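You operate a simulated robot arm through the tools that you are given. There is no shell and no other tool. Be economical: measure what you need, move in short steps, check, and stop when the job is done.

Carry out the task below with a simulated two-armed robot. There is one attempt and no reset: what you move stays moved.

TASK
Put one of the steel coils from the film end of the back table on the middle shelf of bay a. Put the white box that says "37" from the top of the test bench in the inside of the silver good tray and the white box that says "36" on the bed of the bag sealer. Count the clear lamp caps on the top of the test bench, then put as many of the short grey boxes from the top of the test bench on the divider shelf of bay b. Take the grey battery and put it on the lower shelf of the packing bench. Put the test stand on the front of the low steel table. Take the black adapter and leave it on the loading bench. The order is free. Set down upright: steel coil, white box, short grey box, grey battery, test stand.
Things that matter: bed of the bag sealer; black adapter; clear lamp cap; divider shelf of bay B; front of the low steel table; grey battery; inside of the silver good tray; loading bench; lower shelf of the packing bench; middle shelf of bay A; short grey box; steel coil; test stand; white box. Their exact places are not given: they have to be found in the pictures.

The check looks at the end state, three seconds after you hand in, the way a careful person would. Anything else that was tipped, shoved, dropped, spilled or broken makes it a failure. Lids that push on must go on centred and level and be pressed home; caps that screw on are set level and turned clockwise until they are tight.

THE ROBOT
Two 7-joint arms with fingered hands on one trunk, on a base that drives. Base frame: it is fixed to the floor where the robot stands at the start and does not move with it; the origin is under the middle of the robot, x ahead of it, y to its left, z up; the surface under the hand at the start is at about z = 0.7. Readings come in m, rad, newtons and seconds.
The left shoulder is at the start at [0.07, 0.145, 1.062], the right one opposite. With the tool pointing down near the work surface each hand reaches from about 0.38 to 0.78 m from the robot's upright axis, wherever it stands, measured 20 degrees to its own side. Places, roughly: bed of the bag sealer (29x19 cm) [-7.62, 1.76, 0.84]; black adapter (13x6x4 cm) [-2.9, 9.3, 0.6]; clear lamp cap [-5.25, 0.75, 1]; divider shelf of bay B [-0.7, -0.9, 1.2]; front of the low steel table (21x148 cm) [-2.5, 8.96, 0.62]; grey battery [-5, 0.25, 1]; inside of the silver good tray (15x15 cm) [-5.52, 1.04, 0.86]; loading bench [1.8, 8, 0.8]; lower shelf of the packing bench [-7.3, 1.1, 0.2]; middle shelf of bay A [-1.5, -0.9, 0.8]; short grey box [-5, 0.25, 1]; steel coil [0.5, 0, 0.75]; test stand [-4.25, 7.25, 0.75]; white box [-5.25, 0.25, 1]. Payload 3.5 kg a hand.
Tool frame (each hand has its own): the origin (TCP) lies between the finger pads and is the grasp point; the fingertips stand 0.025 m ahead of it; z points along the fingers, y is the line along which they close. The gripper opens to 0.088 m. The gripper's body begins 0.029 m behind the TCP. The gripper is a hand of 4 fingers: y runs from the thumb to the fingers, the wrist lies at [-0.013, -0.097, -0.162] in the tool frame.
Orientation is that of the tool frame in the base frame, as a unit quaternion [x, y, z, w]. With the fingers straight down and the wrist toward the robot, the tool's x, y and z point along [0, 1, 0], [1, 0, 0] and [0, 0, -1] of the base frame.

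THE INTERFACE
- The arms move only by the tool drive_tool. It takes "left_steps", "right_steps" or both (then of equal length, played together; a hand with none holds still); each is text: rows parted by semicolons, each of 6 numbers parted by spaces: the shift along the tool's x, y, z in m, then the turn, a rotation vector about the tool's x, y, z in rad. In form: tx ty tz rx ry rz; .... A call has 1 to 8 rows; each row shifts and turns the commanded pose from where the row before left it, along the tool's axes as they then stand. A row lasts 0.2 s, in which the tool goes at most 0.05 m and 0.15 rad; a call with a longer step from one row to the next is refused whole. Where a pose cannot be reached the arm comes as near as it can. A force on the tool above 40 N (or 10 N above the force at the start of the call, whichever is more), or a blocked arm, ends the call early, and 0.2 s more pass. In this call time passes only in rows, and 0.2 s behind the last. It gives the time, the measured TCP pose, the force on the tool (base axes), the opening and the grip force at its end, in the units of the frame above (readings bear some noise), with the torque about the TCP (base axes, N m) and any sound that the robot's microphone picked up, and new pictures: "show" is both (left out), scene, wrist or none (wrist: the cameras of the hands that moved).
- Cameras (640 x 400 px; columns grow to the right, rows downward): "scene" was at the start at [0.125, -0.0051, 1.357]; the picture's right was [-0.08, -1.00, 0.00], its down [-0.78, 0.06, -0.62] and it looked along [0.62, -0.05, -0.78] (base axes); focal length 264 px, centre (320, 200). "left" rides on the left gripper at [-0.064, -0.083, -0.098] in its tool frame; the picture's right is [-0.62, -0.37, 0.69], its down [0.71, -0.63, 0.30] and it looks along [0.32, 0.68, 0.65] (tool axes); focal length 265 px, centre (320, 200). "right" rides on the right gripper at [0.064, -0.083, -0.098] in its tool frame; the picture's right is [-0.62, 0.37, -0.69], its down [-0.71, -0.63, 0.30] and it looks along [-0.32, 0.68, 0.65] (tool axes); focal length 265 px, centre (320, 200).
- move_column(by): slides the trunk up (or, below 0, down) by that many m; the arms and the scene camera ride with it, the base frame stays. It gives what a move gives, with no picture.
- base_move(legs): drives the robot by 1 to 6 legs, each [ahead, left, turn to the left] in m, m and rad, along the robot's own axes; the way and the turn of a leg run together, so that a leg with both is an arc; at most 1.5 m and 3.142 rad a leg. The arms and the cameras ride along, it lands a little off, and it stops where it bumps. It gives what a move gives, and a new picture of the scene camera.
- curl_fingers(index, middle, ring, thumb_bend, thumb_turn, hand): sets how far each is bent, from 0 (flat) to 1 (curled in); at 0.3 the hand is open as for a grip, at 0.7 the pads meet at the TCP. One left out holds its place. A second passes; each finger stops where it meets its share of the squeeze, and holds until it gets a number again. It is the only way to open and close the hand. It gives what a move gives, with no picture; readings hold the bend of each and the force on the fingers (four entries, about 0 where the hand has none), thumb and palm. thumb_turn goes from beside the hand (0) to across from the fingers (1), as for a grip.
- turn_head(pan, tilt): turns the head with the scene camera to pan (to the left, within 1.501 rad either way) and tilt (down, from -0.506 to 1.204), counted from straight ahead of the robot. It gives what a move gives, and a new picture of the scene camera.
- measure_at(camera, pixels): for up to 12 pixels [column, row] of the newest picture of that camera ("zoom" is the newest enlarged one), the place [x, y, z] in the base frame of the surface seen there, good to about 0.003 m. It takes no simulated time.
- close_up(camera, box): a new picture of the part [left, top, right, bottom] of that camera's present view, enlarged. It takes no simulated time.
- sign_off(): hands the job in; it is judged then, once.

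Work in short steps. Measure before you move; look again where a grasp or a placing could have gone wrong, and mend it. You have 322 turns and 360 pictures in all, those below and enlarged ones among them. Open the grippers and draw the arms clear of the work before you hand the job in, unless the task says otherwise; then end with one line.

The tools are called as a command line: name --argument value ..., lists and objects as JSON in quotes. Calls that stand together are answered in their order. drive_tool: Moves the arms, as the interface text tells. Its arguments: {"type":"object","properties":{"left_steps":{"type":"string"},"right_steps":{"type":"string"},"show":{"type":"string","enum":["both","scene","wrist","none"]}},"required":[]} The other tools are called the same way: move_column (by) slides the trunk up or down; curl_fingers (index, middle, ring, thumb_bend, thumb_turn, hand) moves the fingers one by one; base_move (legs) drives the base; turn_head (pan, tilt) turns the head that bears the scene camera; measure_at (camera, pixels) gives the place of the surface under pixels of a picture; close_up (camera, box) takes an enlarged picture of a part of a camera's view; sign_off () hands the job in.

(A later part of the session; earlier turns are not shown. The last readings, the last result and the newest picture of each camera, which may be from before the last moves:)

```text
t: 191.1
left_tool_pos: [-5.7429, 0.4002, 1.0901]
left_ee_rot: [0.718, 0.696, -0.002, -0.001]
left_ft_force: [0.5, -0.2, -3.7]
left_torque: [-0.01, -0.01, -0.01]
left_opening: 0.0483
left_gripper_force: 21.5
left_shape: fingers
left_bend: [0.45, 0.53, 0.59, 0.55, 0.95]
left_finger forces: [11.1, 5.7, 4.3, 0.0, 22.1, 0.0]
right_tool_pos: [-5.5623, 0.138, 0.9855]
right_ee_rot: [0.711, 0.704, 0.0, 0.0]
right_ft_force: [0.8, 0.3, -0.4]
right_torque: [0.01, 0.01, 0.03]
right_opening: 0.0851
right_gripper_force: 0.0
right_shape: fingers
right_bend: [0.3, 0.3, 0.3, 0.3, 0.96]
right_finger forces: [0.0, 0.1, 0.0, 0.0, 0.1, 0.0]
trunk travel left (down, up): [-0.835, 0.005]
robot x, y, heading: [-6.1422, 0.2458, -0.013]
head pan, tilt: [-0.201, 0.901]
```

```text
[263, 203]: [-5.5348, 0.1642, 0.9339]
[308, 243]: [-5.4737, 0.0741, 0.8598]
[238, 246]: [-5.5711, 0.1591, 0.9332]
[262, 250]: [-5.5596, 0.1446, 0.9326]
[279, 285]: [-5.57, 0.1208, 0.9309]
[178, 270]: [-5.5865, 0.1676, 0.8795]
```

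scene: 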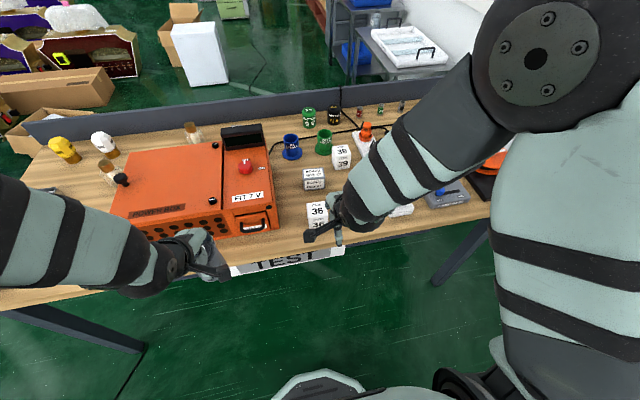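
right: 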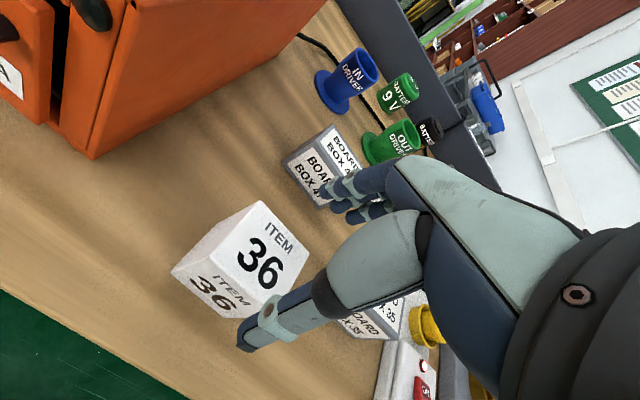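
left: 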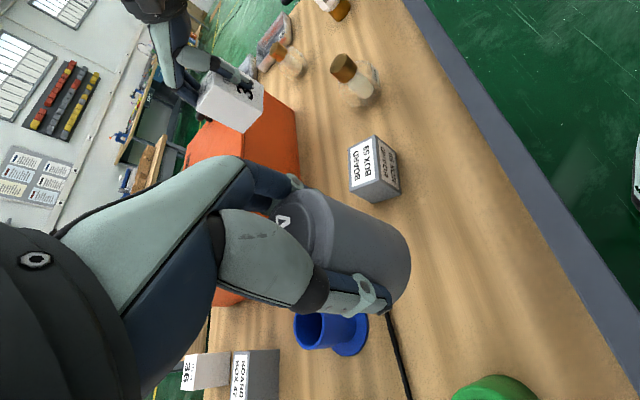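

Centre (-5.559,0.143). Fine-adjust and lower to 0.911, then close.

drive_tool --right_steps "0.005 0.003 0.03 0 0 0;0 0 0.03 0 0 0;0 0 0.015 0 0 0" --show "none"

curl_fingers --hand "right" --index 0.7 --middle 0.7 --ring 0.7 --thumb_bend 0.7

drive_tool --right_steps "0 0 -0.03 0 0 0;0 0 -0.04 0 0 0;0 0 -0.04 0 0 0;0 0 -0.04 0 0 0;0 -0.04 -0.02 0 0 0;0 -0.04 0 0 0 0;0 -0.04 0 0 0 0" --show "both"

```text
t: 191.9
left_tool_pos: [-5.7431, 0.3994, 1.0909]
left_ee_rot: [0.718, 0.696, 0.0, 0.0]
left_ft_force: [0.4, 0.1, -3.0]
left_torque: [-0.02, -0.01, -0.01]
left_opening: 0.0482
left_gripper_force: 21.7
left_shape: fingers
left_bend: [0.45, 0.53, 0.59, 0.55, 0.95]
left_finger forces: [11.1, 5.9, 4.3, 0.0, 22.2, 0.0]
right_tool_pos: [-5.5611, 0.1449, 0.911]
right_ee_rot: [0.711, 0.704, 0.0, 0.0]
right_ft_force: [-0.5, 0.1, 0.1]
right_torque: [0.01, -0.04, 0.01]
right_opening: 0.0851
right_gripper_force: 0.3
right_shape: fingers
right_bend: [0.3, 0.3, 0.3, 0.3, 0.96]
right_finger forces: [0.1, 0.0, 0.0, 0.1, 0.0, 0.0]
trunk travel left (down, up): [-0.835, 0.005]
robot x, y, heading: [-6.1477, 0.2472, -0.008]
head pan, tilt: [-0.201, 0.901]
```

```text
t: 192.9
left_tool_pos: [-5.7427, 0.402, 1.0898]
left_ee_rot: [0.718, 0.696, -0.001, -0.002]
left_ft_force: [0.1, 0.6, -4.0]
left_torque: [-0.01, 0.01, -0.04]
left_opening: 0.0483
left_gripper_force: 21.7
left_shape: fingers
left_bend: [0.45, 0.53, 0.59, 0.55, 0.95]
left_finger forces: [11.2, 5.9, 4.3, 0.0, 22.2, 0.1]
right_tool_pos: [-5.5602, 0.1459, 0.9108]
right_ee_rot: [0.711, 0.704, -0.001, 0.0]
right_ft_force: [2.1, 0.6, 4.9]
right_torque: [0.05, -0.21, 0.05]
right_opening: 0.0491
right_gripper_force: 32.9
right_shape: fingers
right_bend: [0.43, 0.52, 0.51, 0.56, 0.97]
right_finger forces: [17.8, 7.3, 8.0, 0.0, 33.2, 0.1]
trunk travel left (down, up): [-0.835, 0.005]
robot x, y, heading: [-6.1457, 0.25, -0.01]
head pan, tilt: [-0.201, 0.901]
```

```text
t: 194.5
left_tool_pos: [-5.7429, 0.4009, 1.0893]
left_ee_rot: [0.717, 0.697, 0.0, 0.001]
left_ft_force: [-0.5, 0.8, -4.0]
left_torque: [0.0, -0.06, 0.02]
left_opening: 0.0481
left_gripper_force: 21.7
left_shape: fingers
left_bend: [0.45, 0.53, 0.59, 0.55, 0.95]
left_finger forces: [11.0, 6.0, 4.4, 0.0, 22.1, 0.1]
right_tool_pos: [-5.6817, 0.1482, 1.0771]
right_ee_rot: [0.711, 0.704, 0.0, 0.0]
right_ft_force: [0.6, -1.2, -1.1]
right_torque: [0.02, 0.01, 0.0]
right_opening: 0.0492
right_gripper_force: 30.3
right_shape: fingers
right_bend: [0.43, 0.52, 0.51, 0.56, 0.97]
right_finger forces: [15.3, 6.4, 7.0, 0.0, 31.4, 0.0]
trunk travel left (down, up): [-0.835, 0.005]
robot x, y, heading: [-6.1426, 0.247, -0.009]
head pan, tilt: [-0.201, 0.901]
```

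scene: 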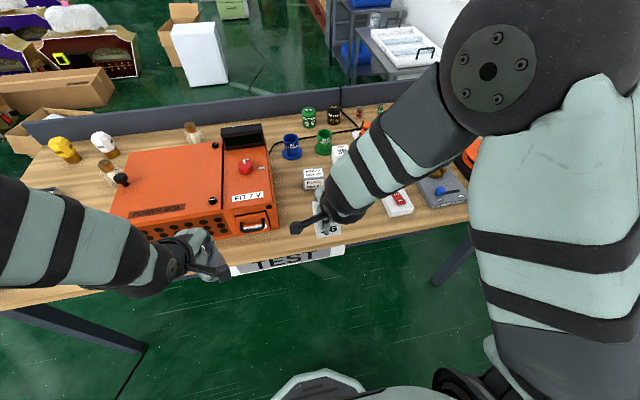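
right: 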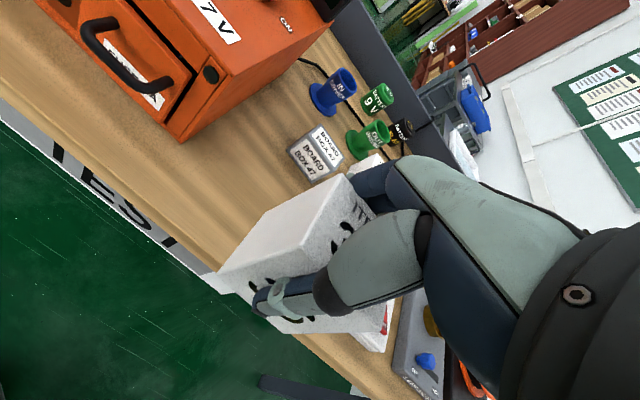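

Box 36 is held. I back off, go left to y≈1.2 and turn around to face the packing bench.

base_move --legs '[[-0.15, 0, 0], [0, 0.95, 0], [0, 0, 1.571], [0, 0, 1.571]]'

turn_head --pan 0 --tilt 0.75

```text
t: 208.1
left_tool_pos: [-6.6932, 1.0604, 1.0886]
left_ee_rot: [-0.697, 0.717, -0.001, 0.0]
left_ft_force: [-0.3, 0.0, -3.4]
left_torque: [0.02, -0.06, 0.0]
left_opening: 0.0477
left_gripper_force: 19.6
left_shape: fingers
left_bend: [0.45, 0.53, 0.59, 0.55, 0.95]
left_finger forces: [10.4, 5.6, 4.3, 0.1, 20.0, 0.1]
right_tool_pos: [-6.7551, 1.314, 1.0757]
right_ee_rot: [-0.704, 0.71, -0.001, 0.0]
right_ft_force: [0.6, 0.5, 0.1]
right_torque: [-0.01, 0.0, 0.0]
right_opening: 0.0488
right_gripper_force: 26.9
right_shape: fingers
right_bend: [0.44, 0.53, 0.52, 0.56, 0.97]
right_finger forces: [13.0, 6.3, 6.7, 0.0, 27.6, 0.0]
trunk travel left (down, up): [-0.835, 0.005]
robot x, y, heading: [-6.2913, 1.215, 3.132]
head pan, tilt: [-0.201, 0.901]
```

scene: 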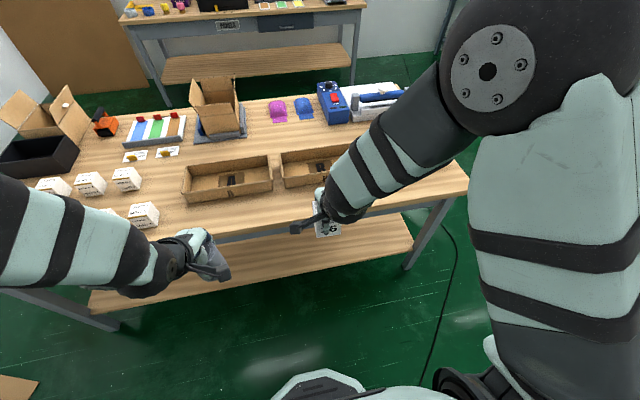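

```text
t: 208.8
left_tool_pos: [-6.6935, 1.0605, 1.0902]
left_ee_rot: [-0.697, 0.717, 0.0, 0.0]
left_ft_force: [-1.1, -0.2, -4.8]
left_torque: [-0.01, -0.01, -0.03]
left_opening: 0.0472
left_gripper_force: 19.8
left_shape: fingers
left_bend: [0.45, 0.53, 0.59, 0.55, 0.95]
left_finger forces: [10.4, 5.6, 4.3, 0.0, 20.0, 0.0]
right_tool_pos: [-6.7559, 1.3121, 1.0762]
right_ee_rot: [-0.704, 0.71, -0.001, 0.001]
right_ft_force: [-0.4, 0.4, -0.1]
right_torque: [0.0, -0.04, 0.0]
right_opening: 0.0486
right_gripper_force: 26.8
right_shape: fingers
right_bend: [0.44, 0.53, 0.52, 0.56, 0.97]
right_finger forces: [13.0, 6.3, 6.8, 0.1, 27.4, 0.0]
trunk travel left (down, up): [-0.835, 0.005]
robot x, y, heading: [-6.2928, 1.2148, 3.132]
head pan, tilt: [0.0, 0.75]
```

scene: 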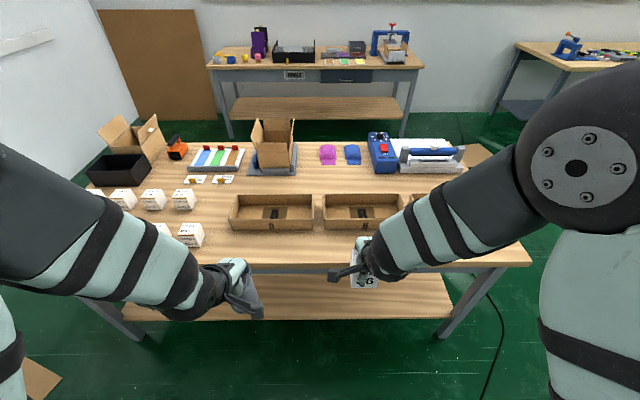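

I lower the trunk 0.72 m so that the hands can reach the lower shelf (z 0.245).

move_column --by -0.7

turn_head --pan 0.2 --tilt 0.45

```text
refused: -0.7 is not a number from -0.4 to 0.4
```

```text
t: 209.6
left_tool_pos: [-6.694, 1.0593, 1.09]
left_ee_rot: [-0.697, 0.717, 0.0, 0.001]
left_ft_force: [0.7, 0.3, -3.4]
left_torque: [0.02, 0.02, -0.01]
left_opening: 0.0473
left_gripper_force: 20.0
left_shape: fingers
left_bend: [0.45, 0.53, 0.59, 0.55, 0.95]
left_finger forces: [10.4, 5.8, 4.3, 0.1, 20.0, 0.0]
right_tool_pos: [-6.7555, 1.3127, 1.0767]
right_ee_rot: [-0.704, 0.71, 0.0, 0.001]
right_ft_force: [0.1, -0.5, -0.4]
right_torque: [0.02, 0.01, -0.02]
right_opening: 0.0484
right_gripper_force: 27.0
right_shape: fingers
right_bend: [0.44, 0.53, 0.52, 0.56, 0.97]
right_finger forces: [13.0, 6.4, 6.6, 0.0, 27.5, 0.0]
trunk travel left (down, up): [-0.835, 0.005]
robot x, y, heading: [-6.289, 1.214, 3.132]
head pan, tilt: [0.201, 0.45]
```

scene: 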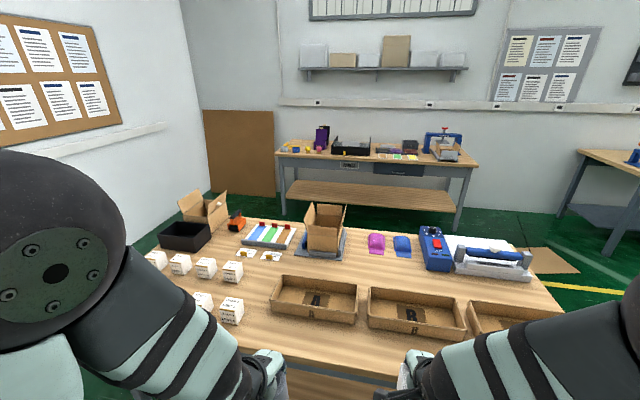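

Column moves are limited to 0.4; two moves.

move_column --by -0.4

move_column --by -0.32

turn_head --pan 0.1 --tilt 0.3

```text
t: 213.5
left_tool_pos: [-6.6934, 1.0591, 0.6889]
left_ee_rot: [-0.697, 0.717, 0.0, 0.0]
left_ft_force: [0.1, 0.0, -3.9]
left_torque: [0.02, 0.0, 0.03]
left_opening: 0.0473
left_gripper_force: 19.9
left_shape: fingers
left_bend: [0.45, 0.53, 0.59, 0.55, 0.95]
left_finger forces: [10.2, 5.7, 4.3, 0.1, 20.0, 0.0]
right_tool_pos: [-6.7556, 1.3132, 0.6769]
right_ee_rot: [-0.703, 0.711, -0.001, 0.001]
right_ft_force: [-0.1, 0.0, -0.8]
right_torque: [-0.02, 0.03, 0.0]
right_opening: 0.0484
right_gripper_force: 26.8
right_shape: fingers
right_bend: [0.44, 0.53, 0.52, 0.56, 0.97]
right_finger forces: [13.2, 6.2, 6.7, 0.0, 27.6, 0.0]
trunk travel left (down, up): [-0.435, 0.405]
robot x, y, heading: [-6.2882, 1.2126, 3.133]
head pan, tilt: [0.201, 0.45]
```

```text
t: 216.6
left_tool_pos: [-6.6923, 1.0586, 0.3696]
left_ee_rot: [-0.697, 0.717, -0.001, 0.001]
left_ft_force: [0.3, -0.7, -3.8]
left_torque: [0.0, 0.01, 0.0]
left_opening: 0.0476
left_gripper_force: 20.2
left_shape: fingers
left_bend: [0.45, 0.53, 0.59, 0.54, 0.95]
left_finger forces: [10.3, 5.7, 4.3, 0.1, 20.0, 0.0]
right_tool_pos: [-6.7558, 1.3129, 0.3568]
right_ee_rot: [-0.704, 0.71, -0.001, -0.001]
right_ft_force: [0.1, 0.5, -0.4]
right_torque: [0.01, -0.03, 0.0]
right_opening: 0.0485
right_gripper_force: 26.7
right_shape: fingers
right_bend: [0.44, 0.53, 0.52, 0.56, 0.97]
right_finger forces: [13.1, 6.3, 6.7, 0.0, 27.4, 0.0]
trunk travel left (down, up): [-0.115, 0.725]
robot x, y, heading: [-6.2912, 1.2159, 3.13]
head pan, tilt: [0.201, 0.45]
```

```text
t: 217.3
left_tool_pos: [-6.6941, 1.0597, 0.3699]
left_ee_rot: [-0.697, 0.717, -0.001, 0.0]
left_ft_force: [1.0, -0.7, -4.1]
left_torque: [-0.01, 0.03, 0.03]
left_opening: 0.0475
left_gripper_force: 20.5
left_shape: fingers
left_bend: [0.45, 0.53, 0.59, 0.54, 0.95]
left_finger forces: [10.3, 5.7, 4.3, 0.1, 20.0, 0.0]
right_tool_pos: [-6.7538, 1.3119, 0.3549]
right_ee_rot: [-0.704, 0.71, 0.0, 0.001]
right_ft_force: [0.1, -0.6, -0.1]
right_torque: [0.0, -0.02, -0.02]
right_opening: 0.0486
right_gripper_force: 26.9
right_shape: fingers
right_bend: [0.44, 0.53, 0.52, 0.56, 0.97]
right_finger forces: [13.1, 6.2, 6.6, 0.1, 27.5, 0.0]
trunk travel left (down, up): [-0.115, 0.725]
robot x, y, heading: [-6.2927, 1.2177, 3.126]
head pan, tilt: [0.099, 0.3]
```

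scene: 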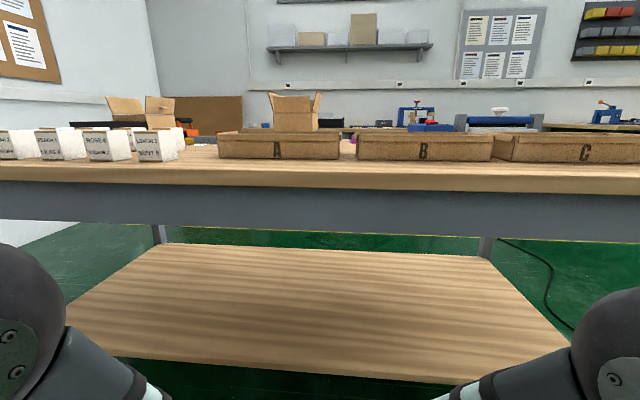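

Moving ahead 0.2 m with hands below the apron, then I reach in with the battery.

base_move --legs '[[0.2, 0, 0.012]]'

turn_head --pan 0.25 --tilt 0.75

```text
t: 218.9
left_tool_pos: [-6.8916, 1.057, 0.3691]
left_ee_rot: [-0.701, 0.714, -0.001, 0.0]
left_ft_force: [0.0, -0.2, -4.5]
left_torque: [-0.02, 0.01, -0.04]
left_opening: 0.0473
left_gripper_force: 20.3
left_shape: fingers
left_bend: [0.45, 0.53, 0.59, 0.54, 0.95]
left_finger forces: [10.4, 5.8, 4.3, 0.0, 20.1, 0.1]
right_tool_pos: [-6.9548, 1.3096, 0.3568]
right_ee_rot: [-0.707, 0.707, -0.001, 0.001]
right_ft_force: [-0.3, -1.3, -1.0]
right_torque: [-0.03, -0.01, 0.0]
right_opening: 0.0486
right_gripper_force: 26.8
right_shape: fingers
right_bend: [0.44, 0.53, 0.52, 0.56, 0.97]
right_finger forces: [13.1, 6.2, 6.7, 0.2, 27.6, 0.0]
trunk travel left (down, up): [-0.115, 0.725]
robot x, y, heading: [-6.4922, 1.2168, -3.141]
head pan, tilt: [0.099, 0.3]
```

scene: 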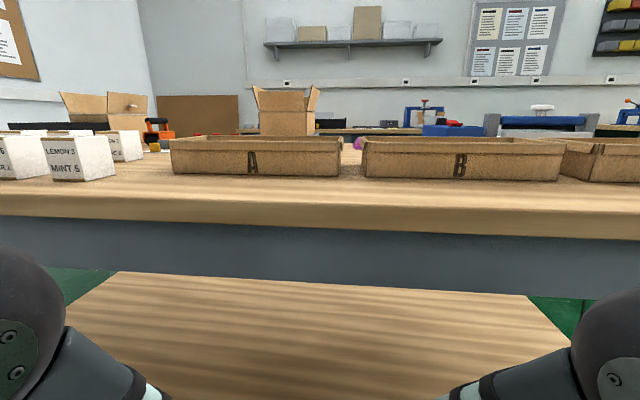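

```text
t: 219.8
left_tool_pos: [-6.8906, 1.0564, 0.3701]
left_ee_rot: [-0.7, 0.714, -0.001, 0.002]
left_ft_force: [0.5, -0.3, -2.7]
left_torque: [0.0, 0.0, -0.01]
left_opening: 0.047
left_gripper_force: 19.8
left_shape: fingers
left_bend: [0.45, 0.53, 0.59, 0.54, 0.95]
left_finger forces: [10.3, 5.7, 4.4, 0.0, 20.1, 0.0]
right_tool_pos: [-6.9553, 1.3087, 0.3544]
right_ee_rot: [-0.707, 0.707, -0.001, 0.002]
right_ft_force: [0.0, 1.0, -1.2]
right_torque: [0.03, -0.03, 0.0]
right_opening: 0.0486
right_gripper_force: 26.6
right_shape: fingers
right_bend: [0.44, 0.53, 0.52, 0.56, 0.97]
right_finger forces: [13.1, 6.2, 6.7, 0.1, 27.5, 0.0]
trunk travel left (down, up): [-0.115, 0.725]
robot x, y, heading: [-6.4906, 1.2124, -3.146]
head pan, tilt: [0.25, 0.75]
```

scene: 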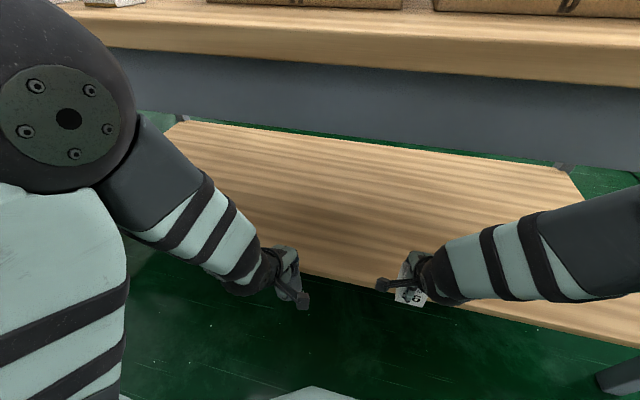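

Great view. I extend the left hand 0.2 m inward and 0.03 down.

drive_tool --left_steps "0 0.045 0 0 0 0;0 0.045 0 0 0 0;0 0.045 0 0 0 0;0 0.045 0 0 0 0;0 0.02 0.03 0 0 0" --show "both"

```text
t: 221.0
left_tool_pos: [-7.0928, 1.0606, 0.3371]
left_ee_rot: [-0.7, 0.714, 0.0, 0.001]
left_ft_force: [0.6, 0.2, -3.3]
left_torque: [0.03, 0.0, -0.01]
left_opening: 0.0473
left_gripper_force: 19.5
left_shape: fingers
left_bend: [0.46, 0.53, 0.6, 0.54, 0.95]
left_finger forces: [10.1, 5.9, 4.5, 0.1, 19.9, 0.0]
right_tool_pos: [-6.9555, 1.3096, 0.3562]
right_ee_rot: [-0.707, 0.707, -0.001, 0.001]
right_ft_force: [-0.2, 0.0, -1.4]
right_torque: [0.0, -0.03, 0.02]
right_opening: 0.0486
right_gripper_force: 27.3
right_shape: fingers
right_bend: [0.44, 0.53, 0.52, 0.56, 0.97]
right_finger forces: [13.2, 6.2, 6.6, 0.0, 27.5, 0.0]
trunk travel left (down, up): [-0.115, 0.725]
robot x, y, heading: [-6.4926, 1.2179, -3.137]
head pan, tilt: [0.25, 0.75]
```

scene: 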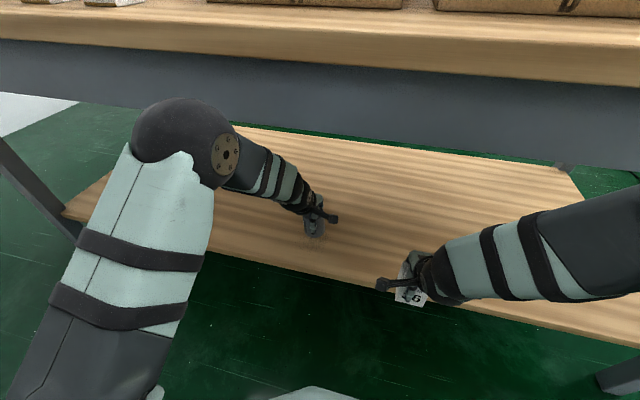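
left: 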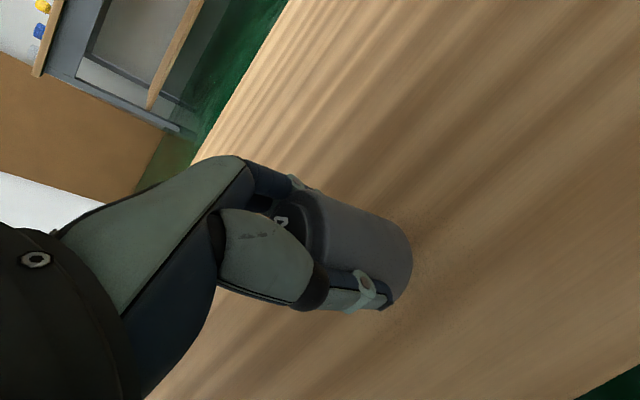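

Over the shelf with room around. Lowering.

drive_tool --left_steps "0 0 0.02 0 0 0;0 0 0.012 0 0 0;0 0 0.004 0 0 0" --show "none"

drive_tool --left_steps "0 0 0.002 0 0 0;0 0 0.002 0 0 0" --show "none"

```text
t: 221.8
left_tool_pos: [-7.0915, 1.0603, 0.3036]
left_ee_rot: [-0.701, 0.713, -0.001, 0.002]
left_ft_force: [-0.8, -0.1, -4.1]
left_torque: [0.07, -0.01, 0.0]
left_opening: 0.0474
left_gripper_force: 20.0
left_shape: fingers
left_bend: [0.46, 0.53, 0.6, 0.54, 0.95]
left_finger forces: [10.0, 5.9, 4.3, 0.0, 19.8, 0.1]
right_tool_pos: [-6.9556, 1.3109, 0.355]
right_ee_rot: [-0.707, 0.707, 0.0, 0.001]
right_ft_force: [0.1, 0.0, -0.5]
right_torque: [0.02, -0.01, 0.01]
right_opening: 0.0485
right_gripper_force: 26.7
right_shape: fingers
right_bend: [0.44, 0.53, 0.52, 0.56, 0.97]
right_finger forces: [13.1, 6.3, 6.7, 0.0, 27.5, 0.0]
trunk travel left (down, up): [-0.115, 0.725]
robot x, y, heading: [-6.489, 1.218, -3.14]
head pan, tilt: [0.25, 0.75]
```

```text
t: 222.4
left_tool_pos: [-7.0914, 1.0623, 0.2992]
left_ee_rot: [-0.7, 0.714, -0.002, 0.001]
left_ft_force: [-0.5, -0.5, -3.6]
left_torque: [-0.01, -0.01, 0.04]
left_opening: 0.0474
left_gripper_force: 20.0
left_shape: fingers
left_bend: [0.46, 0.53, 0.6, 0.54, 0.95]
left_finger forces: [9.9, 5.9, 4.3, 0.0, 19.8, 0.1]
right_tool_pos: [-6.9544, 1.3095, 0.3572]
right_ee_rot: [-0.707, 0.707, -0.001, 0.0]
right_ft_force: [-1.2, -0.3, -1.4]
right_torque: [0.04, -0.03, 0.0]
right_opening: 0.0485
right_gripper_force: 26.7
right_shape: fingers
right_bend: [0.44, 0.53, 0.52, 0.56, 0.97]
right_finger forces: [13.2, 6.3, 6.6, 0.0, 27.5, 0.1]
trunk travel left (down, up): [-0.115, 0.725]
robot x, y, heading: [-6.4879, 1.2159, -3.139]
head pan, tilt: [0.25, 0.75]
```

Still no contact; continue creeping.

drive_tool --left_steps "0 0 0.002 0 0 0;0 0 0.002 0 0 0" --show "none"

drive_tool --left_steps "0 0 0.002 0 0 0" --show "wrist"

```text
t: 223.0
left_tool_pos: [-7.0911, 1.0617, 0.2993]
left_ee_rot: [-0.7, 0.714, 0.001, -0.001]
left_ft_force: [2.3, 2.3, 7.9]
left_torque: [-0.14, 0.04, 0.01]
left_opening: 0.0474
left_gripper_force: 22.4
left_shape: fingers
left_bend: [0.46, 0.53, 0.6, 0.54, 0.94]
left_finger forces: [10.9, 5.7, 4.6, 0.1, 23.6, 0.0]
right_tool_pos: [-6.9545, 1.3091, 0.3569]
right_ee_rot: [0.708, -0.707, 0.0, 0.0]
right_ft_force: [-0.7, 0.7, -1.1]
right_torque: [0.02, 0.02, -0.01]
right_opening: 0.0485
right_gripper_force: 26.5
right_shape: fingers
right_bend: [0.44, 0.53, 0.52, 0.56, 0.97]
right_finger forces: [13.1, 6.3, 6.7, 0.0, 27.5, 0.0]
trunk travel left (down, up): [-0.115, 0.725]
robot x, y, heading: [-6.4917, 1.2136, -3.142]
head pan, tilt: [0.25, 0.75]
```

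```text
t: 223.4
left_tool_pos: [-7.0916, 1.0632, 0.2983]
left_ee_rot: [-0.7, 0.715, 0.002, -0.002]
left_ft_force: [3.1, 3.5, 19.0]
left_torque: [-0.36, 0.11, 0.06]
left_opening: 0.0473
left_gripper_force: 25.8
left_shape: fingers
left_bend: [0.46, 0.53, 0.6, 0.54, 0.94]
left_finger forces: [12.2, 6.3, 5.7, 0.1, 27.9, 0.0]
right_tool_pos: [-6.9536, 1.3105, 0.357]
right_ee_rot: [-0.707, 0.707, 0.001, 0.0]
right_ft_force: [0.8, 0.0, -0.4]
right_torque: [0.0, 0.0, -0.01]
right_opening: 0.0485
right_gripper_force: 27.3
right_shape: fingers
right_bend: [0.44, 0.53, 0.52, 0.56, 0.97]
right_finger forces: [13.1, 6.2, 6.7, 0.0, 27.6, 0.0]
trunk travel left (down, up): [-0.115, 0.725]
robot x, y, heading: [-6.4867, 1.2163, -3.141]
head pan, tilt: [0.25, 0.75]
```

left: 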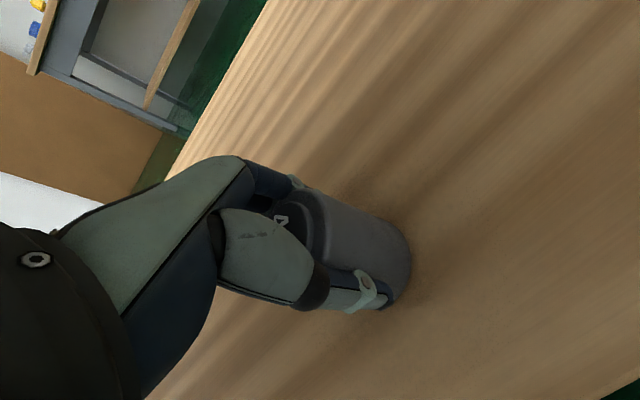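

On the shelf. Ease up 3 mm, open and lift straight off, then withdraw.

drive_tool --left_steps "0 0 -0.003 0 0 0" --show "none"

curl_fingers --hand "left" --index 0.28 --middle 0.28 --ring 0.28 --thumb_bend 0.25 --thumb_turn 0.98

drive_tool --left_steps "0 0 -0.02 0 0 0;0 0 -0.025 0 0 0;0 0 -0.025 0 0 0;0 0 -0.02 0 0 0" --show "both"

```text
t: 223.8
left_tool_pos: [-7.0905, 1.0607, 0.2987]
left_ee_rot: [-0.7, 0.714, 0.0, -0.001]
left_ft_force: [-2.8, 3.0, 11.1]
left_torque: [-0.19, 0.3, -0.08]
left_opening: 0.0473
left_gripper_force: 24.3
left_shape: fingers
left_bend: [0.46, 0.53, 0.59, 0.54, 0.94]
left_finger forces: [13.4, 7.0, 5.4, 0.1, 22.3, 0.0]
right_tool_pos: [-6.9544, 1.3092, 0.3559]
right_ee_rot: [-0.706, 0.708, 0.0, 0.0]
right_ft_force: [-0.7, -0.2, -0.6]
right_torque: [-0.01, 0.06, -0.01]
right_opening: 0.0483
right_gripper_force: 27.1
right_shape: fingers
right_bend: [0.44, 0.53, 0.52, 0.56, 0.97]
right_finger forces: [13.0, 6.2, 6.7, 0.0, 27.5, 0.0]
trunk travel left (down, up): [-0.115, 0.725]
robot x, y, heading: [-6.4906, 1.2191, -3.14]
head pan, tilt: [0.25, 0.75]
```

```text
t: 224.8
left_tool_pos: [-7.0888, 1.0605, 0.2962]
left_ee_rot: [-0.701, 0.714, 0.0, 0.002]
left_ft_force: [0.3, -0.5, -1.1]
left_torque: [0.0, 0.01, -0.04]
left_opening: 0.0909
left_gripper_force: 0.1
left_shape: fingers
left_bend: [0.28, 0.28, 0.28, 0.25, 0.95]
left_finger forces: [0.0, 0.1, 0.0, 0.0, 0.0, 0.0]
right_tool_pos: [-6.9551, 1.3089, 0.3561]
right_ee_rot: [0.708, -0.707, 0.0, 0.0]
right_ft_force: [0.3, -0.4, -1.3]
right_torque: [0.03, 0.02, 0.0]
right_opening: 0.0486
right_gripper_force: 26.5
right_shape: fingers
right_bend: [0.44, 0.53, 0.52, 0.56, 0.97]
right_finger forces: [13.0, 6.2, 6.6, 0.1, 27.5, 0.0]
trunk travel left (down, up): [-0.115, 0.725]
robot x, y, heading: [-6.4929, 1.2135, -3.137]
head pan, tilt: [0.25, 0.75]
```

```text
t: 225.8
left_tool_pos: [-7.0901, 1.0613, 0.3865]
left_ee_rot: [-0.7, 0.714, -0.001, 0.0]
left_ft_force: [0.4, 0.4, 0.3]
left_torque: [-0.01, 0.02, 0.01]
left_opening: 0.0911
left_gripper_force: 0.0
left_shape: fingers
left_bend: [0.28, 0.28, 0.28, 0.25, 0.95]
left_finger forces: [0.0, 0.1, 0.0, 0.0, 0.0, 0.1]
right_tool_pos: [-6.9554, 1.3095, 0.3558]
right_ee_rot: [0.707, -0.707, 0.0, 0.0]
right_ft_force: [-0.3, -0.4, -0.8]
right_torque: [0.0, 0.01, -0.03]
right_opening: 0.0484
right_gripper_force: 26.6
right_shape: fingers
right_bend: [0.44, 0.53, 0.52, 0.56, 0.97]
right_finger forces: [13.1, 6.2, 6.7, 0.0, 27.5, 0.0]
trunk travel left (down, up): [-0.115, 0.725]
robot x, y, heading: [-6.4909, 1.2188, -3.142]
head pan, tilt: [0.25, 0.75]
```

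scene: 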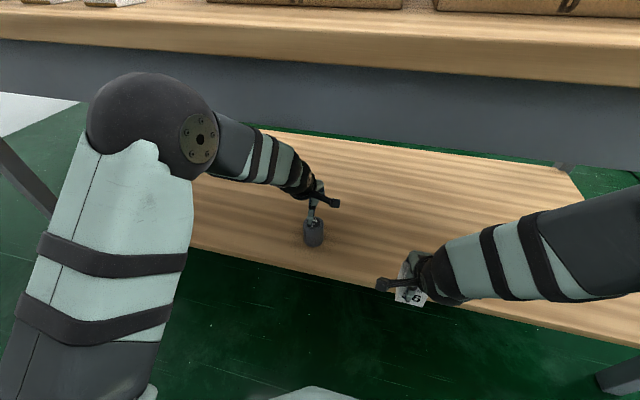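
left: 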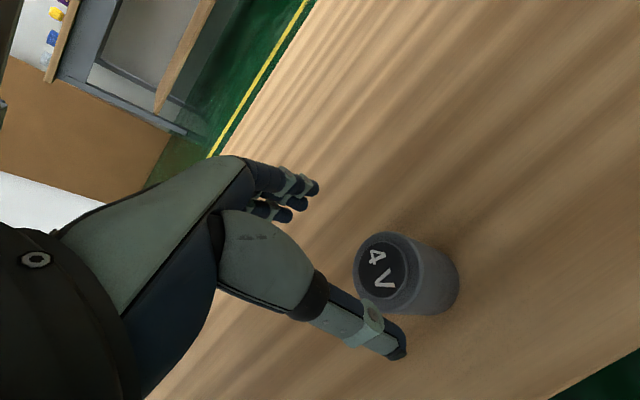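

Battery stands upright on the lower shelf. I withdraw the left hand and back off, then raise the trunk.

drive_tool --left_steps "0 -0.045 0 0 0 0;0 -0.045 0 0 0 0;0 -0.045 0 0 0 0;0 -0.045 0 0 0 0" --show "none"

base_move --legs '[[-0.25, 0, 0]]'

move_column --by 0.4

move_column --by 0.3

turn_head --pan -0.4 --tilt 0.5

```text
t: 226.8
left_tool_pos: [-6.9075, 1.0588, 0.388]
left_ee_rot: [-0.7, 0.714, 0.0, 0.001]
left_ft_force: [-0.8, 1.0, -0.2]
left_torque: [-0.01, 0.0, -0.02]
left_opening: 0.0909
left_gripper_force: 0.1
left_shape: fingers
left_bend: [0.28, 0.28, 0.28, 0.25, 0.95]
left_finger forces: [0.1, 0.1, 0.1, 0.0, 0.1, 0.0]
right_tool_pos: [-6.9535, 1.3096, 0.3556]
right_ee_rot: [0.707, -0.707, 0.001, 0.0]
right_ft_force: [-0.1, -0.4, -0.8]
right_torque: [-0.02, 0.0, 0.02]
right_opening: 0.0484
right_gripper_force: 26.4
right_shape: fingers
right_bend: [0.44, 0.53, 0.52, 0.56, 0.97]
right_finger forces: [13.2, 6.2, 6.7, 0.1, 27.6, 0.0]
trunk travel left (down, up): [-0.115, 0.725]
robot x, y, heading: [-6.4893, 1.2169, -3.14]
head pan, tilt: [0.25, 0.75]
```

```text
t: 228.6
left_tool_pos: [-6.663, 1.0591, 0.3881]
left_ee_rot: [-0.7, 0.714, -0.001, 0.0]
left_ft_force: [0.6, -0.3, -0.2]
left_torque: [0.03, 0.05, 0.01]
left_opening: 0.0906
left_gripper_force: 0.1
left_shape: fingers
left_bend: [0.28, 0.28, 0.28, 0.25, 0.95]
left_finger forces: [0.1, 0.0, 0.1, 0.0, 0.1, 0.0]
right_tool_pos: [-6.7081, 1.3098, 0.3562]
right_ee_rot: [-0.707, 0.707, 0.0, 0.0]
right_ft_force: [-0.2, 0.5, -0.6]
right_torque: [-0.04, -0.01, 0.01]
right_opening: 0.0484
right_gripper_force: 26.7
right_shape: fingers
right_bend: [0.44, 0.53, 0.52, 0.56, 0.97]
right_finger forces: [13.0, 6.2, 6.7, 0.0, 27.5, 0.0]
trunk travel left (down, up): [-0.115, 0.725]
robot x, y, heading: [-6.2445, 1.2153, 3.145]
head pan, tilt: [0.25, 0.75]
```

scene: 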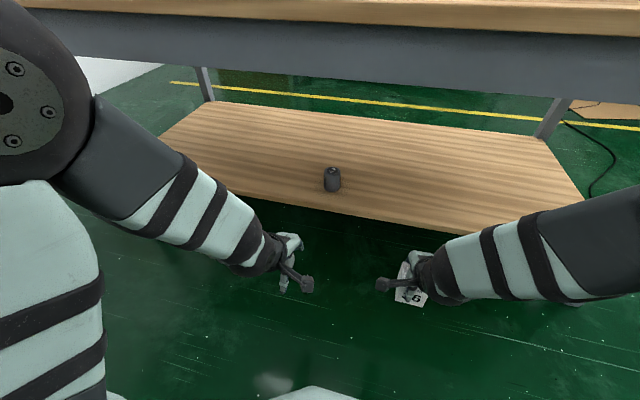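

```text
t: 232.4
left_tool_pos: [-6.6634, 1.0586, 0.788]
left_ee_rot: [-0.699, 0.715, -0.001, 0.001]
left_ft_force: [-0.1, 0.0, -0.9]
left_torque: [0.02, 0.0, -0.01]
left_opening: 0.0907
left_gripper_force: 0.0
left_shape: fingers
left_bend: [0.28, 0.28, 0.28, 0.25, 0.95]
left_finger forces: [0.0, 0.0, 0.0, 0.1, 0.0, 0.0]
right_tool_pos: [-6.7091, 1.3093, 0.7555]
right_ee_rot: [0.707, -0.707, 0.001, -0.001]
right_ft_force: [0.6, 0.5, -0.3]
right_torque: [0.03, -0.01, -0.03]
right_opening: 0.0485
right_gripper_force: 26.5
right_shape: fingers
right_bend: [0.44, 0.53, 0.52, 0.56, 0.97]
right_finger forces: [13.2, 6.1, 6.6, 0.0, 27.4, 0.0]
trunk travel left (down, up): [-0.515, 0.325]
robot x, y, heading: [-6.2468, 1.2179, 3.139]
head pan, tilt: [0.25, 0.75]
```

```text
t: 235.4
left_tool_pos: [-6.6645, 1.0587, 1.0869]
left_ee_rot: [-0.7, 0.714, -0.001, 0.001]
left_ft_force: [0.5, 0.4, -0.4]
left_torque: [0.0, 0.09, 0.02]
left_opening: 0.091
left_gripper_force: 0.0
left_shape: fingers
left_bend: [0.28, 0.28, 0.28, 0.25, 0.95]
left_finger forces: [0.0, 0.0, 0.1, 0.0, 0.0, 0.0]
right_tool_pos: [-6.7093, 1.3097, 1.0562]
right_ee_rot: [0.707, -0.707, 0.001, 0.0]
right_ft_force: [1.2, -0.6, -0.3]
right_torque: [0.02, 0.01, -0.02]
right_opening: 0.0486
right_gripper_force: 27.3
right_shape: fingers
right_bend: [0.44, 0.53, 0.52, 0.56, 0.97]
right_finger forces: [13.0, 6.2, 6.6, 0.0, 27.4, 0.0]
trunk travel left (down, up): [-0.815, 0.025]
robot x, y, heading: [-6.2433, 1.2177, 3.141]
head pan, tilt: [0.25, 0.75]
```

```text
t: 236.5
left_tool_pos: [-6.6636, 1.0592, 1.0882]
left_ee_rot: [-0.7, 0.714, -0.001, 0.001]
left_ft_force: [-0.7, -0.2, 0.0]
left_torque: [0.0, -0.04, -0.02]
left_opening: 0.0908
left_gripper_force: 0.0
left_shape: fingers
left_bend: [0.28, 0.28, 0.28, 0.25, 0.95]
left_finger forces: [0.0, 0.0, 0.0, 0.1, 0.1, 0.0]
right_tool_pos: [-6.7094, 1.3108, 1.0557]
right_ee_rot: [-0.707, 0.707, 0.001, -0.001]
right_ft_force: [0.1, -0.8, -1.4]
right_torque: [0.03, -0.02, 0.0]
right_opening: 0.0486
right_gripper_force: 27.0
right_shape: fingers
right_bend: [0.44, 0.53, 0.52, 0.56, 0.97]
right_finger forces: [13.2, 6.3, 6.6, 0.0, 27.4, 0.1]
trunk travel left (down, up): [-0.815, 0.025]
robot x, y, heading: [-6.2404, 1.2143, 3.14]
head pan, tilt: [-0.4, 0.499]
```

scene: 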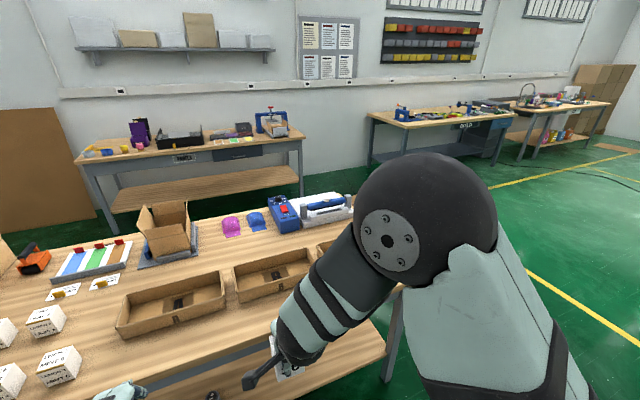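

I check the floor to my right before strafing.

turn_head --pan -1.15 --tilt 0.5

```text
t: 237.6
left_tool_pos: [-6.6642, 1.0597, 1.0883]
left_ee_rot: [-0.7, 0.714, -0.001, 0.0]
left_ft_force: [0.0, -0.2, 0.8]
left_torque: [0.02, 0.0, 0.02]
left_opening: 0.091
left_gripper_force: 0.1
left_shape: fingers
left_bend: [0.28, 0.28, 0.28, 0.25, 0.95]
left_finger forces: [0.0, 0.1, 0.1, 0.0, 0.0, 0.0]
right_tool_pos: [-6.7091, 1.31, 1.0562]
right_ee_rot: [0.707, -0.707, -0.001, 0.0]
right_ft_force: [0.3, 0.4, -0.2]
right_torque: [0.01, -0.01, 0.01]
right_opening: 0.0483
right_gripper_force: 27.0
right_shape: fingers
right_bend: [0.44, 0.53, 0.52, 0.56, 0.97]
right_finger forces: [13.1, 6.2, 6.7, 0.0, 27.4, 0.0]
trunk travel left (down, up): [-0.815, 0.025]
robot x, y, heading: [-6.2453, 1.214, 3.144]
head pan, tilt: [-1.15, 0.499]
```

scene: 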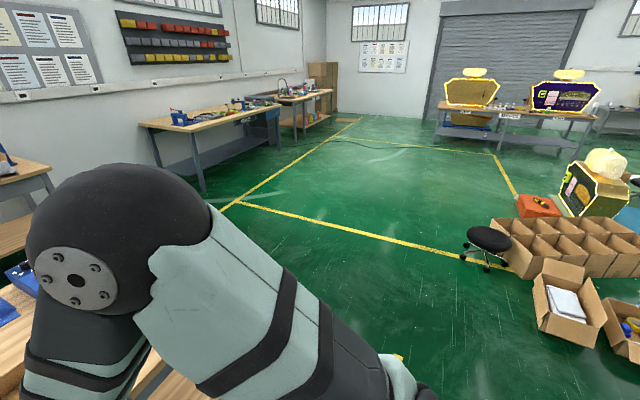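

Clear up to y≈3. I strafe right 1.35 m and look left-forward at the bench's end.

base_move --legs '[[0, -1.4, 0]]'

turn_head --pan 0.2 --tilt 0.55

```text
t: 244.7
left_tool_pos: [-6.6738, 2.4876, 1.0879]
left_ee_rot: [-0.706, 0.708, 0.0, 0.0]
left_ft_force: [0.5, -0.2, -0.3]
left_torque: [-0.03, 0.01, 0.01]
left_opening: 0.0909
left_gripper_force: 0.0
left_shape: fingers
left_bend: [0.28, 0.28, 0.28, 0.25, 0.95]
left_finger forces: [0.1, 0.1, 0.1, 0.0, 0.1, 0.0]
right_tool_pos: [-6.7235, 2.7374, 1.0558]
right_ee_rot: [0.714, -0.701, 0.001, 0.0]
right_ft_force: [0.0, 0.1, 0.3]
right_torque: [0.0, -0.03, 0.01]
right_opening: 0.0485
right_gripper_force: 27.0
right_shape: fingers
right_bend: [0.44, 0.53, 0.52, 0.56, 0.97]
right_finger forces: [13.2, 6.2, 6.7, 0.0, 27.4, 0.0]
trunk travel left (down, up): [-0.815, 0.025]
robot x, y, heading: [-6.2645, 2.6547, -3.123]
head pan, tilt: [-1.15, 0.499]
```

scene: 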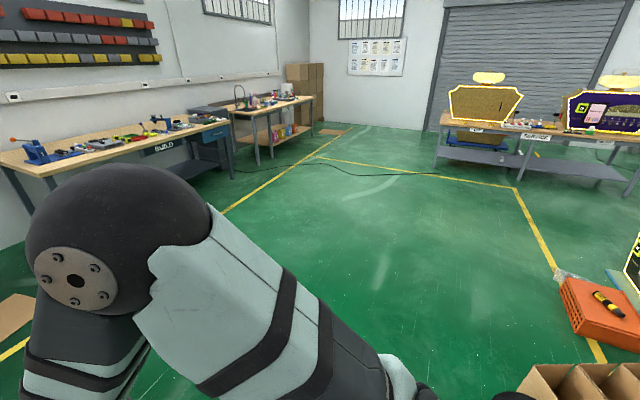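

```text
t: 246.2
left_tool_pos: [-6.6744, 2.4882, 1.0882]
left_ee_rot: [-0.706, 0.708, -0.002, 0.001]
left_ft_force: [0.1, -0.1, 0.8]
left_torque: [0.01, 0.01, 0.0]
left_opening: 0.091
left_gripper_force: 0.1
left_shape: fingers
left_bend: [0.28, 0.28, 0.28, 0.25, 0.95]
left_finger forces: [0.0, 0.0, 0.1, 0.1, 0.0, 0.0]
right_tool_pos: [-6.7241, 2.7388, 1.0563]
right_ee_rot: [0.714, -0.7, 0.0, -0.001]
right_ft_force: [-0.2, -0.8, -1.0]
right_torque: [-0.03, -0.01, -0.01]
right_opening: 0.0484
right_gripper_force: 26.5
right_shape: fingers
right_bend: [0.44, 0.53, 0.52, 0.56, 0.97]
right_finger forces: [13.2, 6.2, 6.6, 0.0, 27.4, 0.0]
trunk travel left (down, up): [-0.815, 0.025]
robot x, y, heading: [-6.2584, 2.6501, -3.123]
head pan, tilt: [0.201, 0.55]
```

scene: 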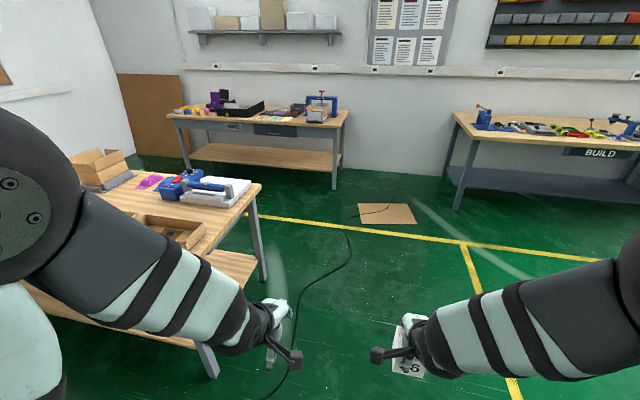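

Measure bench end corners, the sealer, and the cardboard on the floor.

measure_at --camera "scene" --pixels '[[260, 186], [210, 192], [236, 200], [215, 178], [248, 182], [385, 213], [362, 222], [203, 248], [345, 265], [180, 185], [330, 120], [335, 185]]'

close_up --camera "scene" --box '[130, 150, 280, 250]'

```text
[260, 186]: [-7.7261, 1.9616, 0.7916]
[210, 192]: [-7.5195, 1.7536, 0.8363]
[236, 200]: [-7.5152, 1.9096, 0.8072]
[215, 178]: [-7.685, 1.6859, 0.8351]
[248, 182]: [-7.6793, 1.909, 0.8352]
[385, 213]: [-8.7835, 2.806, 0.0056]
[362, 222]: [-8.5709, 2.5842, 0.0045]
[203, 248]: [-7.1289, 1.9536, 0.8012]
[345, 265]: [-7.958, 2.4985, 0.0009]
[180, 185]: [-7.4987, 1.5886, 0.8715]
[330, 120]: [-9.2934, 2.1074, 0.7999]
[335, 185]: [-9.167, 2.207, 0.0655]
```

```text
4.00 times, centred on (205, 200) of scene
```

zoom: 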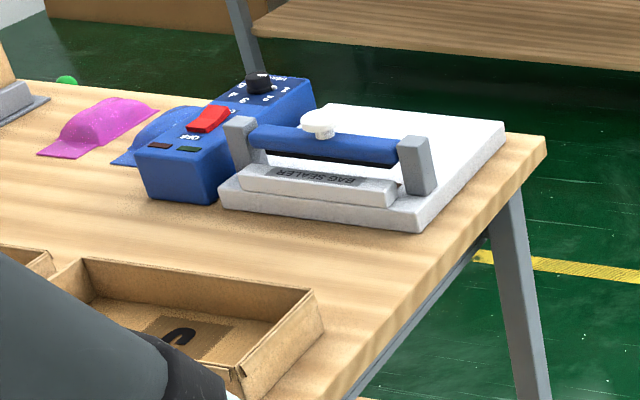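

Bed is the white plate around (-7.62,1.76), z 0.835. I drive along y≈2.65 to x≈-7.52, then turn to face it (-y).

base_move --legs '[[1.26, 0, 0], [0, 0, 1.552]]'

turn_head --pan 0 --tilt 0.75

```text
t: 256.5
left_tool_pos: [-7.344, 2.2083, 1.089]
left_ee_rot: [1.0, 0.02, 0.0, -0.001]
left_ft_force: [0.9, 0.2, 0.5]
left_torque: [0.03, 0.0, -0.04]
left_opening: 0.0911
left_gripper_force: 0.1
left_shape: fingers
left_bend: [0.28, 0.28, 0.28, 0.25, 0.95]
left_finger forces: [0.1, 0.1, 0.0, 0.0, 0.0, 0.0]
right_tool_pos: [-7.5909, 2.1473, 1.0565]
right_ee_rot: [1.0, 0.03, 0.0, 0.0]
right_ft_force: [0.5, 0.2, -0.6]
right_torque: [-0.03, -0.02, -0.01]
right_opening: 0.0482
right_gripper_force: 25.3
right_shape: fingers
right_bend: [0.44, 0.53, 0.52, 0.56, 0.97]
right_finger forces: [12.2, 6.0, 6.5, 0.1, 25.8, 0.0]
trunk travel left (down, up): [-0.815, 0.025]
robot x, y, heading: [-7.5274, 2.6189, -1.51]
head pan, tilt: [0.201, 0.55]
```

scene: 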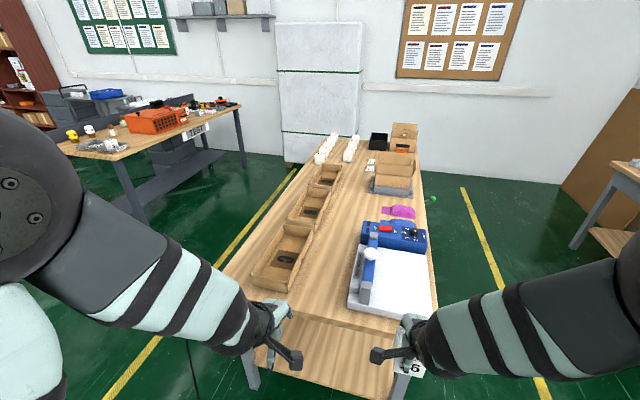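

```text
t: 257.2
left_tool_pos: [-7.3448, 2.2075, 1.0881]
left_ee_rot: [1.0, 0.019, 0.0, -0.002]
left_ft_force: [0.6, -0.1, -0.1]
left_torque: [0.03, 0.0, 0.02]
left_opening: 0.0908
left_gripper_force: 0.0
left_shape: fingers
left_bend: [0.28, 0.28, 0.28, 0.25, 0.95]
left_finger forces: [0.0, 0.1, 0.0, 0.1, 0.0, 0.1]
right_tool_pos: [-7.5916, 2.1481, 1.056]
right_ee_rot: [1.0, 0.03, 0.0, -0.001]
right_ft_force: [-0.2, 0.5, -0.3]
right_torque: [0.02, 0.01, 0.02]
right_opening: 0.0481
right_gripper_force: 25.1
right_shape: fingers
right_bend: [0.44, 0.53, 0.52, 0.56, 0.97]
right_finger forces: [12.2, 5.9, 6.5, 0.0, 25.8, 0.1]
trunk travel left (down, up): [-0.815, 0.025]
robot x, y, heading: [-7.524, 2.6188, -1.512]
head pan, tilt: [0.0, 0.75]
```

scene: 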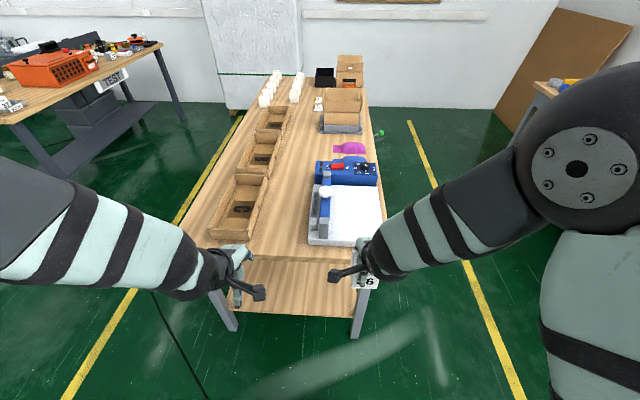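

Measure the bed corners and move ahead 0.25 m.

measure_at --camera "scene" --pixels '[[335, 190], [378, 190], [385, 225], [335, 235], [355, 215], [326, 210], [315, 235], [322, 190]]'

base_move --legs '[[0.25, 0.0, -0.059]]'

```text
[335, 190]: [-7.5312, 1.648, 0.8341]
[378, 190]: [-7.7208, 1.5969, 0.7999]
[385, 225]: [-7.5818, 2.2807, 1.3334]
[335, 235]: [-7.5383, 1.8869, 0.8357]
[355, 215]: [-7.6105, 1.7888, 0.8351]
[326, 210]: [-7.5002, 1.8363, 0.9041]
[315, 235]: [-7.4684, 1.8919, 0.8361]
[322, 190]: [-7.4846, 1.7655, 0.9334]
```

```text
t: 259.0
left_tool_pos: [-7.3647, 1.9475, 1.0883]
left_ee_rot: [1.0, -0.014, -0.001, 0.0]
left_ft_force: [-0.6, 0.6, 0.3]
left_torque: [-0.02, 0.0, 0.0]
left_opening: 0.0909
left_gripper_force: 0.1
left_shape: fingers
left_bend: [0.28, 0.28, 0.28, 0.25, 0.95]
left_finger forces: [0.0, 0.0, 0.0, 0.0, 0.0, 0.1]
right_tool_pos: [-7.6167, 1.9041, 1.0568]
right_ee_rot: [1.0, -0.003, 0.0, 0.001]
right_ft_force: [0.2, 0.6, -0.2]
right_torque: [-0.02, 0.0, 0.05]
right_opening: 0.0477
right_gripper_force: 25.6
right_shape: fingers
right_bend: [0.44, 0.53, 0.52, 0.56, 0.97]
right_finger forces: [12.2, 6.0, 6.5, 0.0, 25.8, 0.1]
trunk travel left (down, up): [-0.815, 0.025]
robot x, y, heading: [-7.519, 2.3659, -1.579]
head pan, tilt: [0.0, 0.75]
```

scene: 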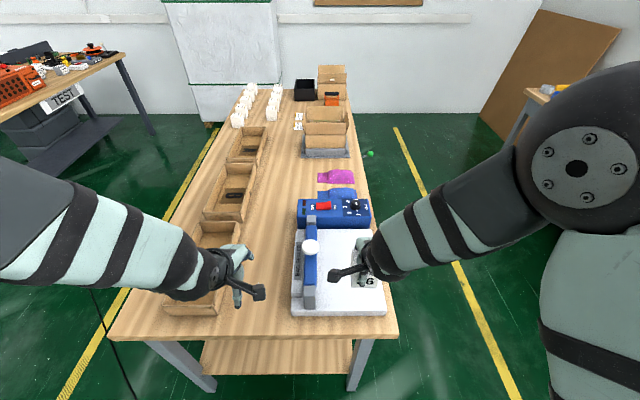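

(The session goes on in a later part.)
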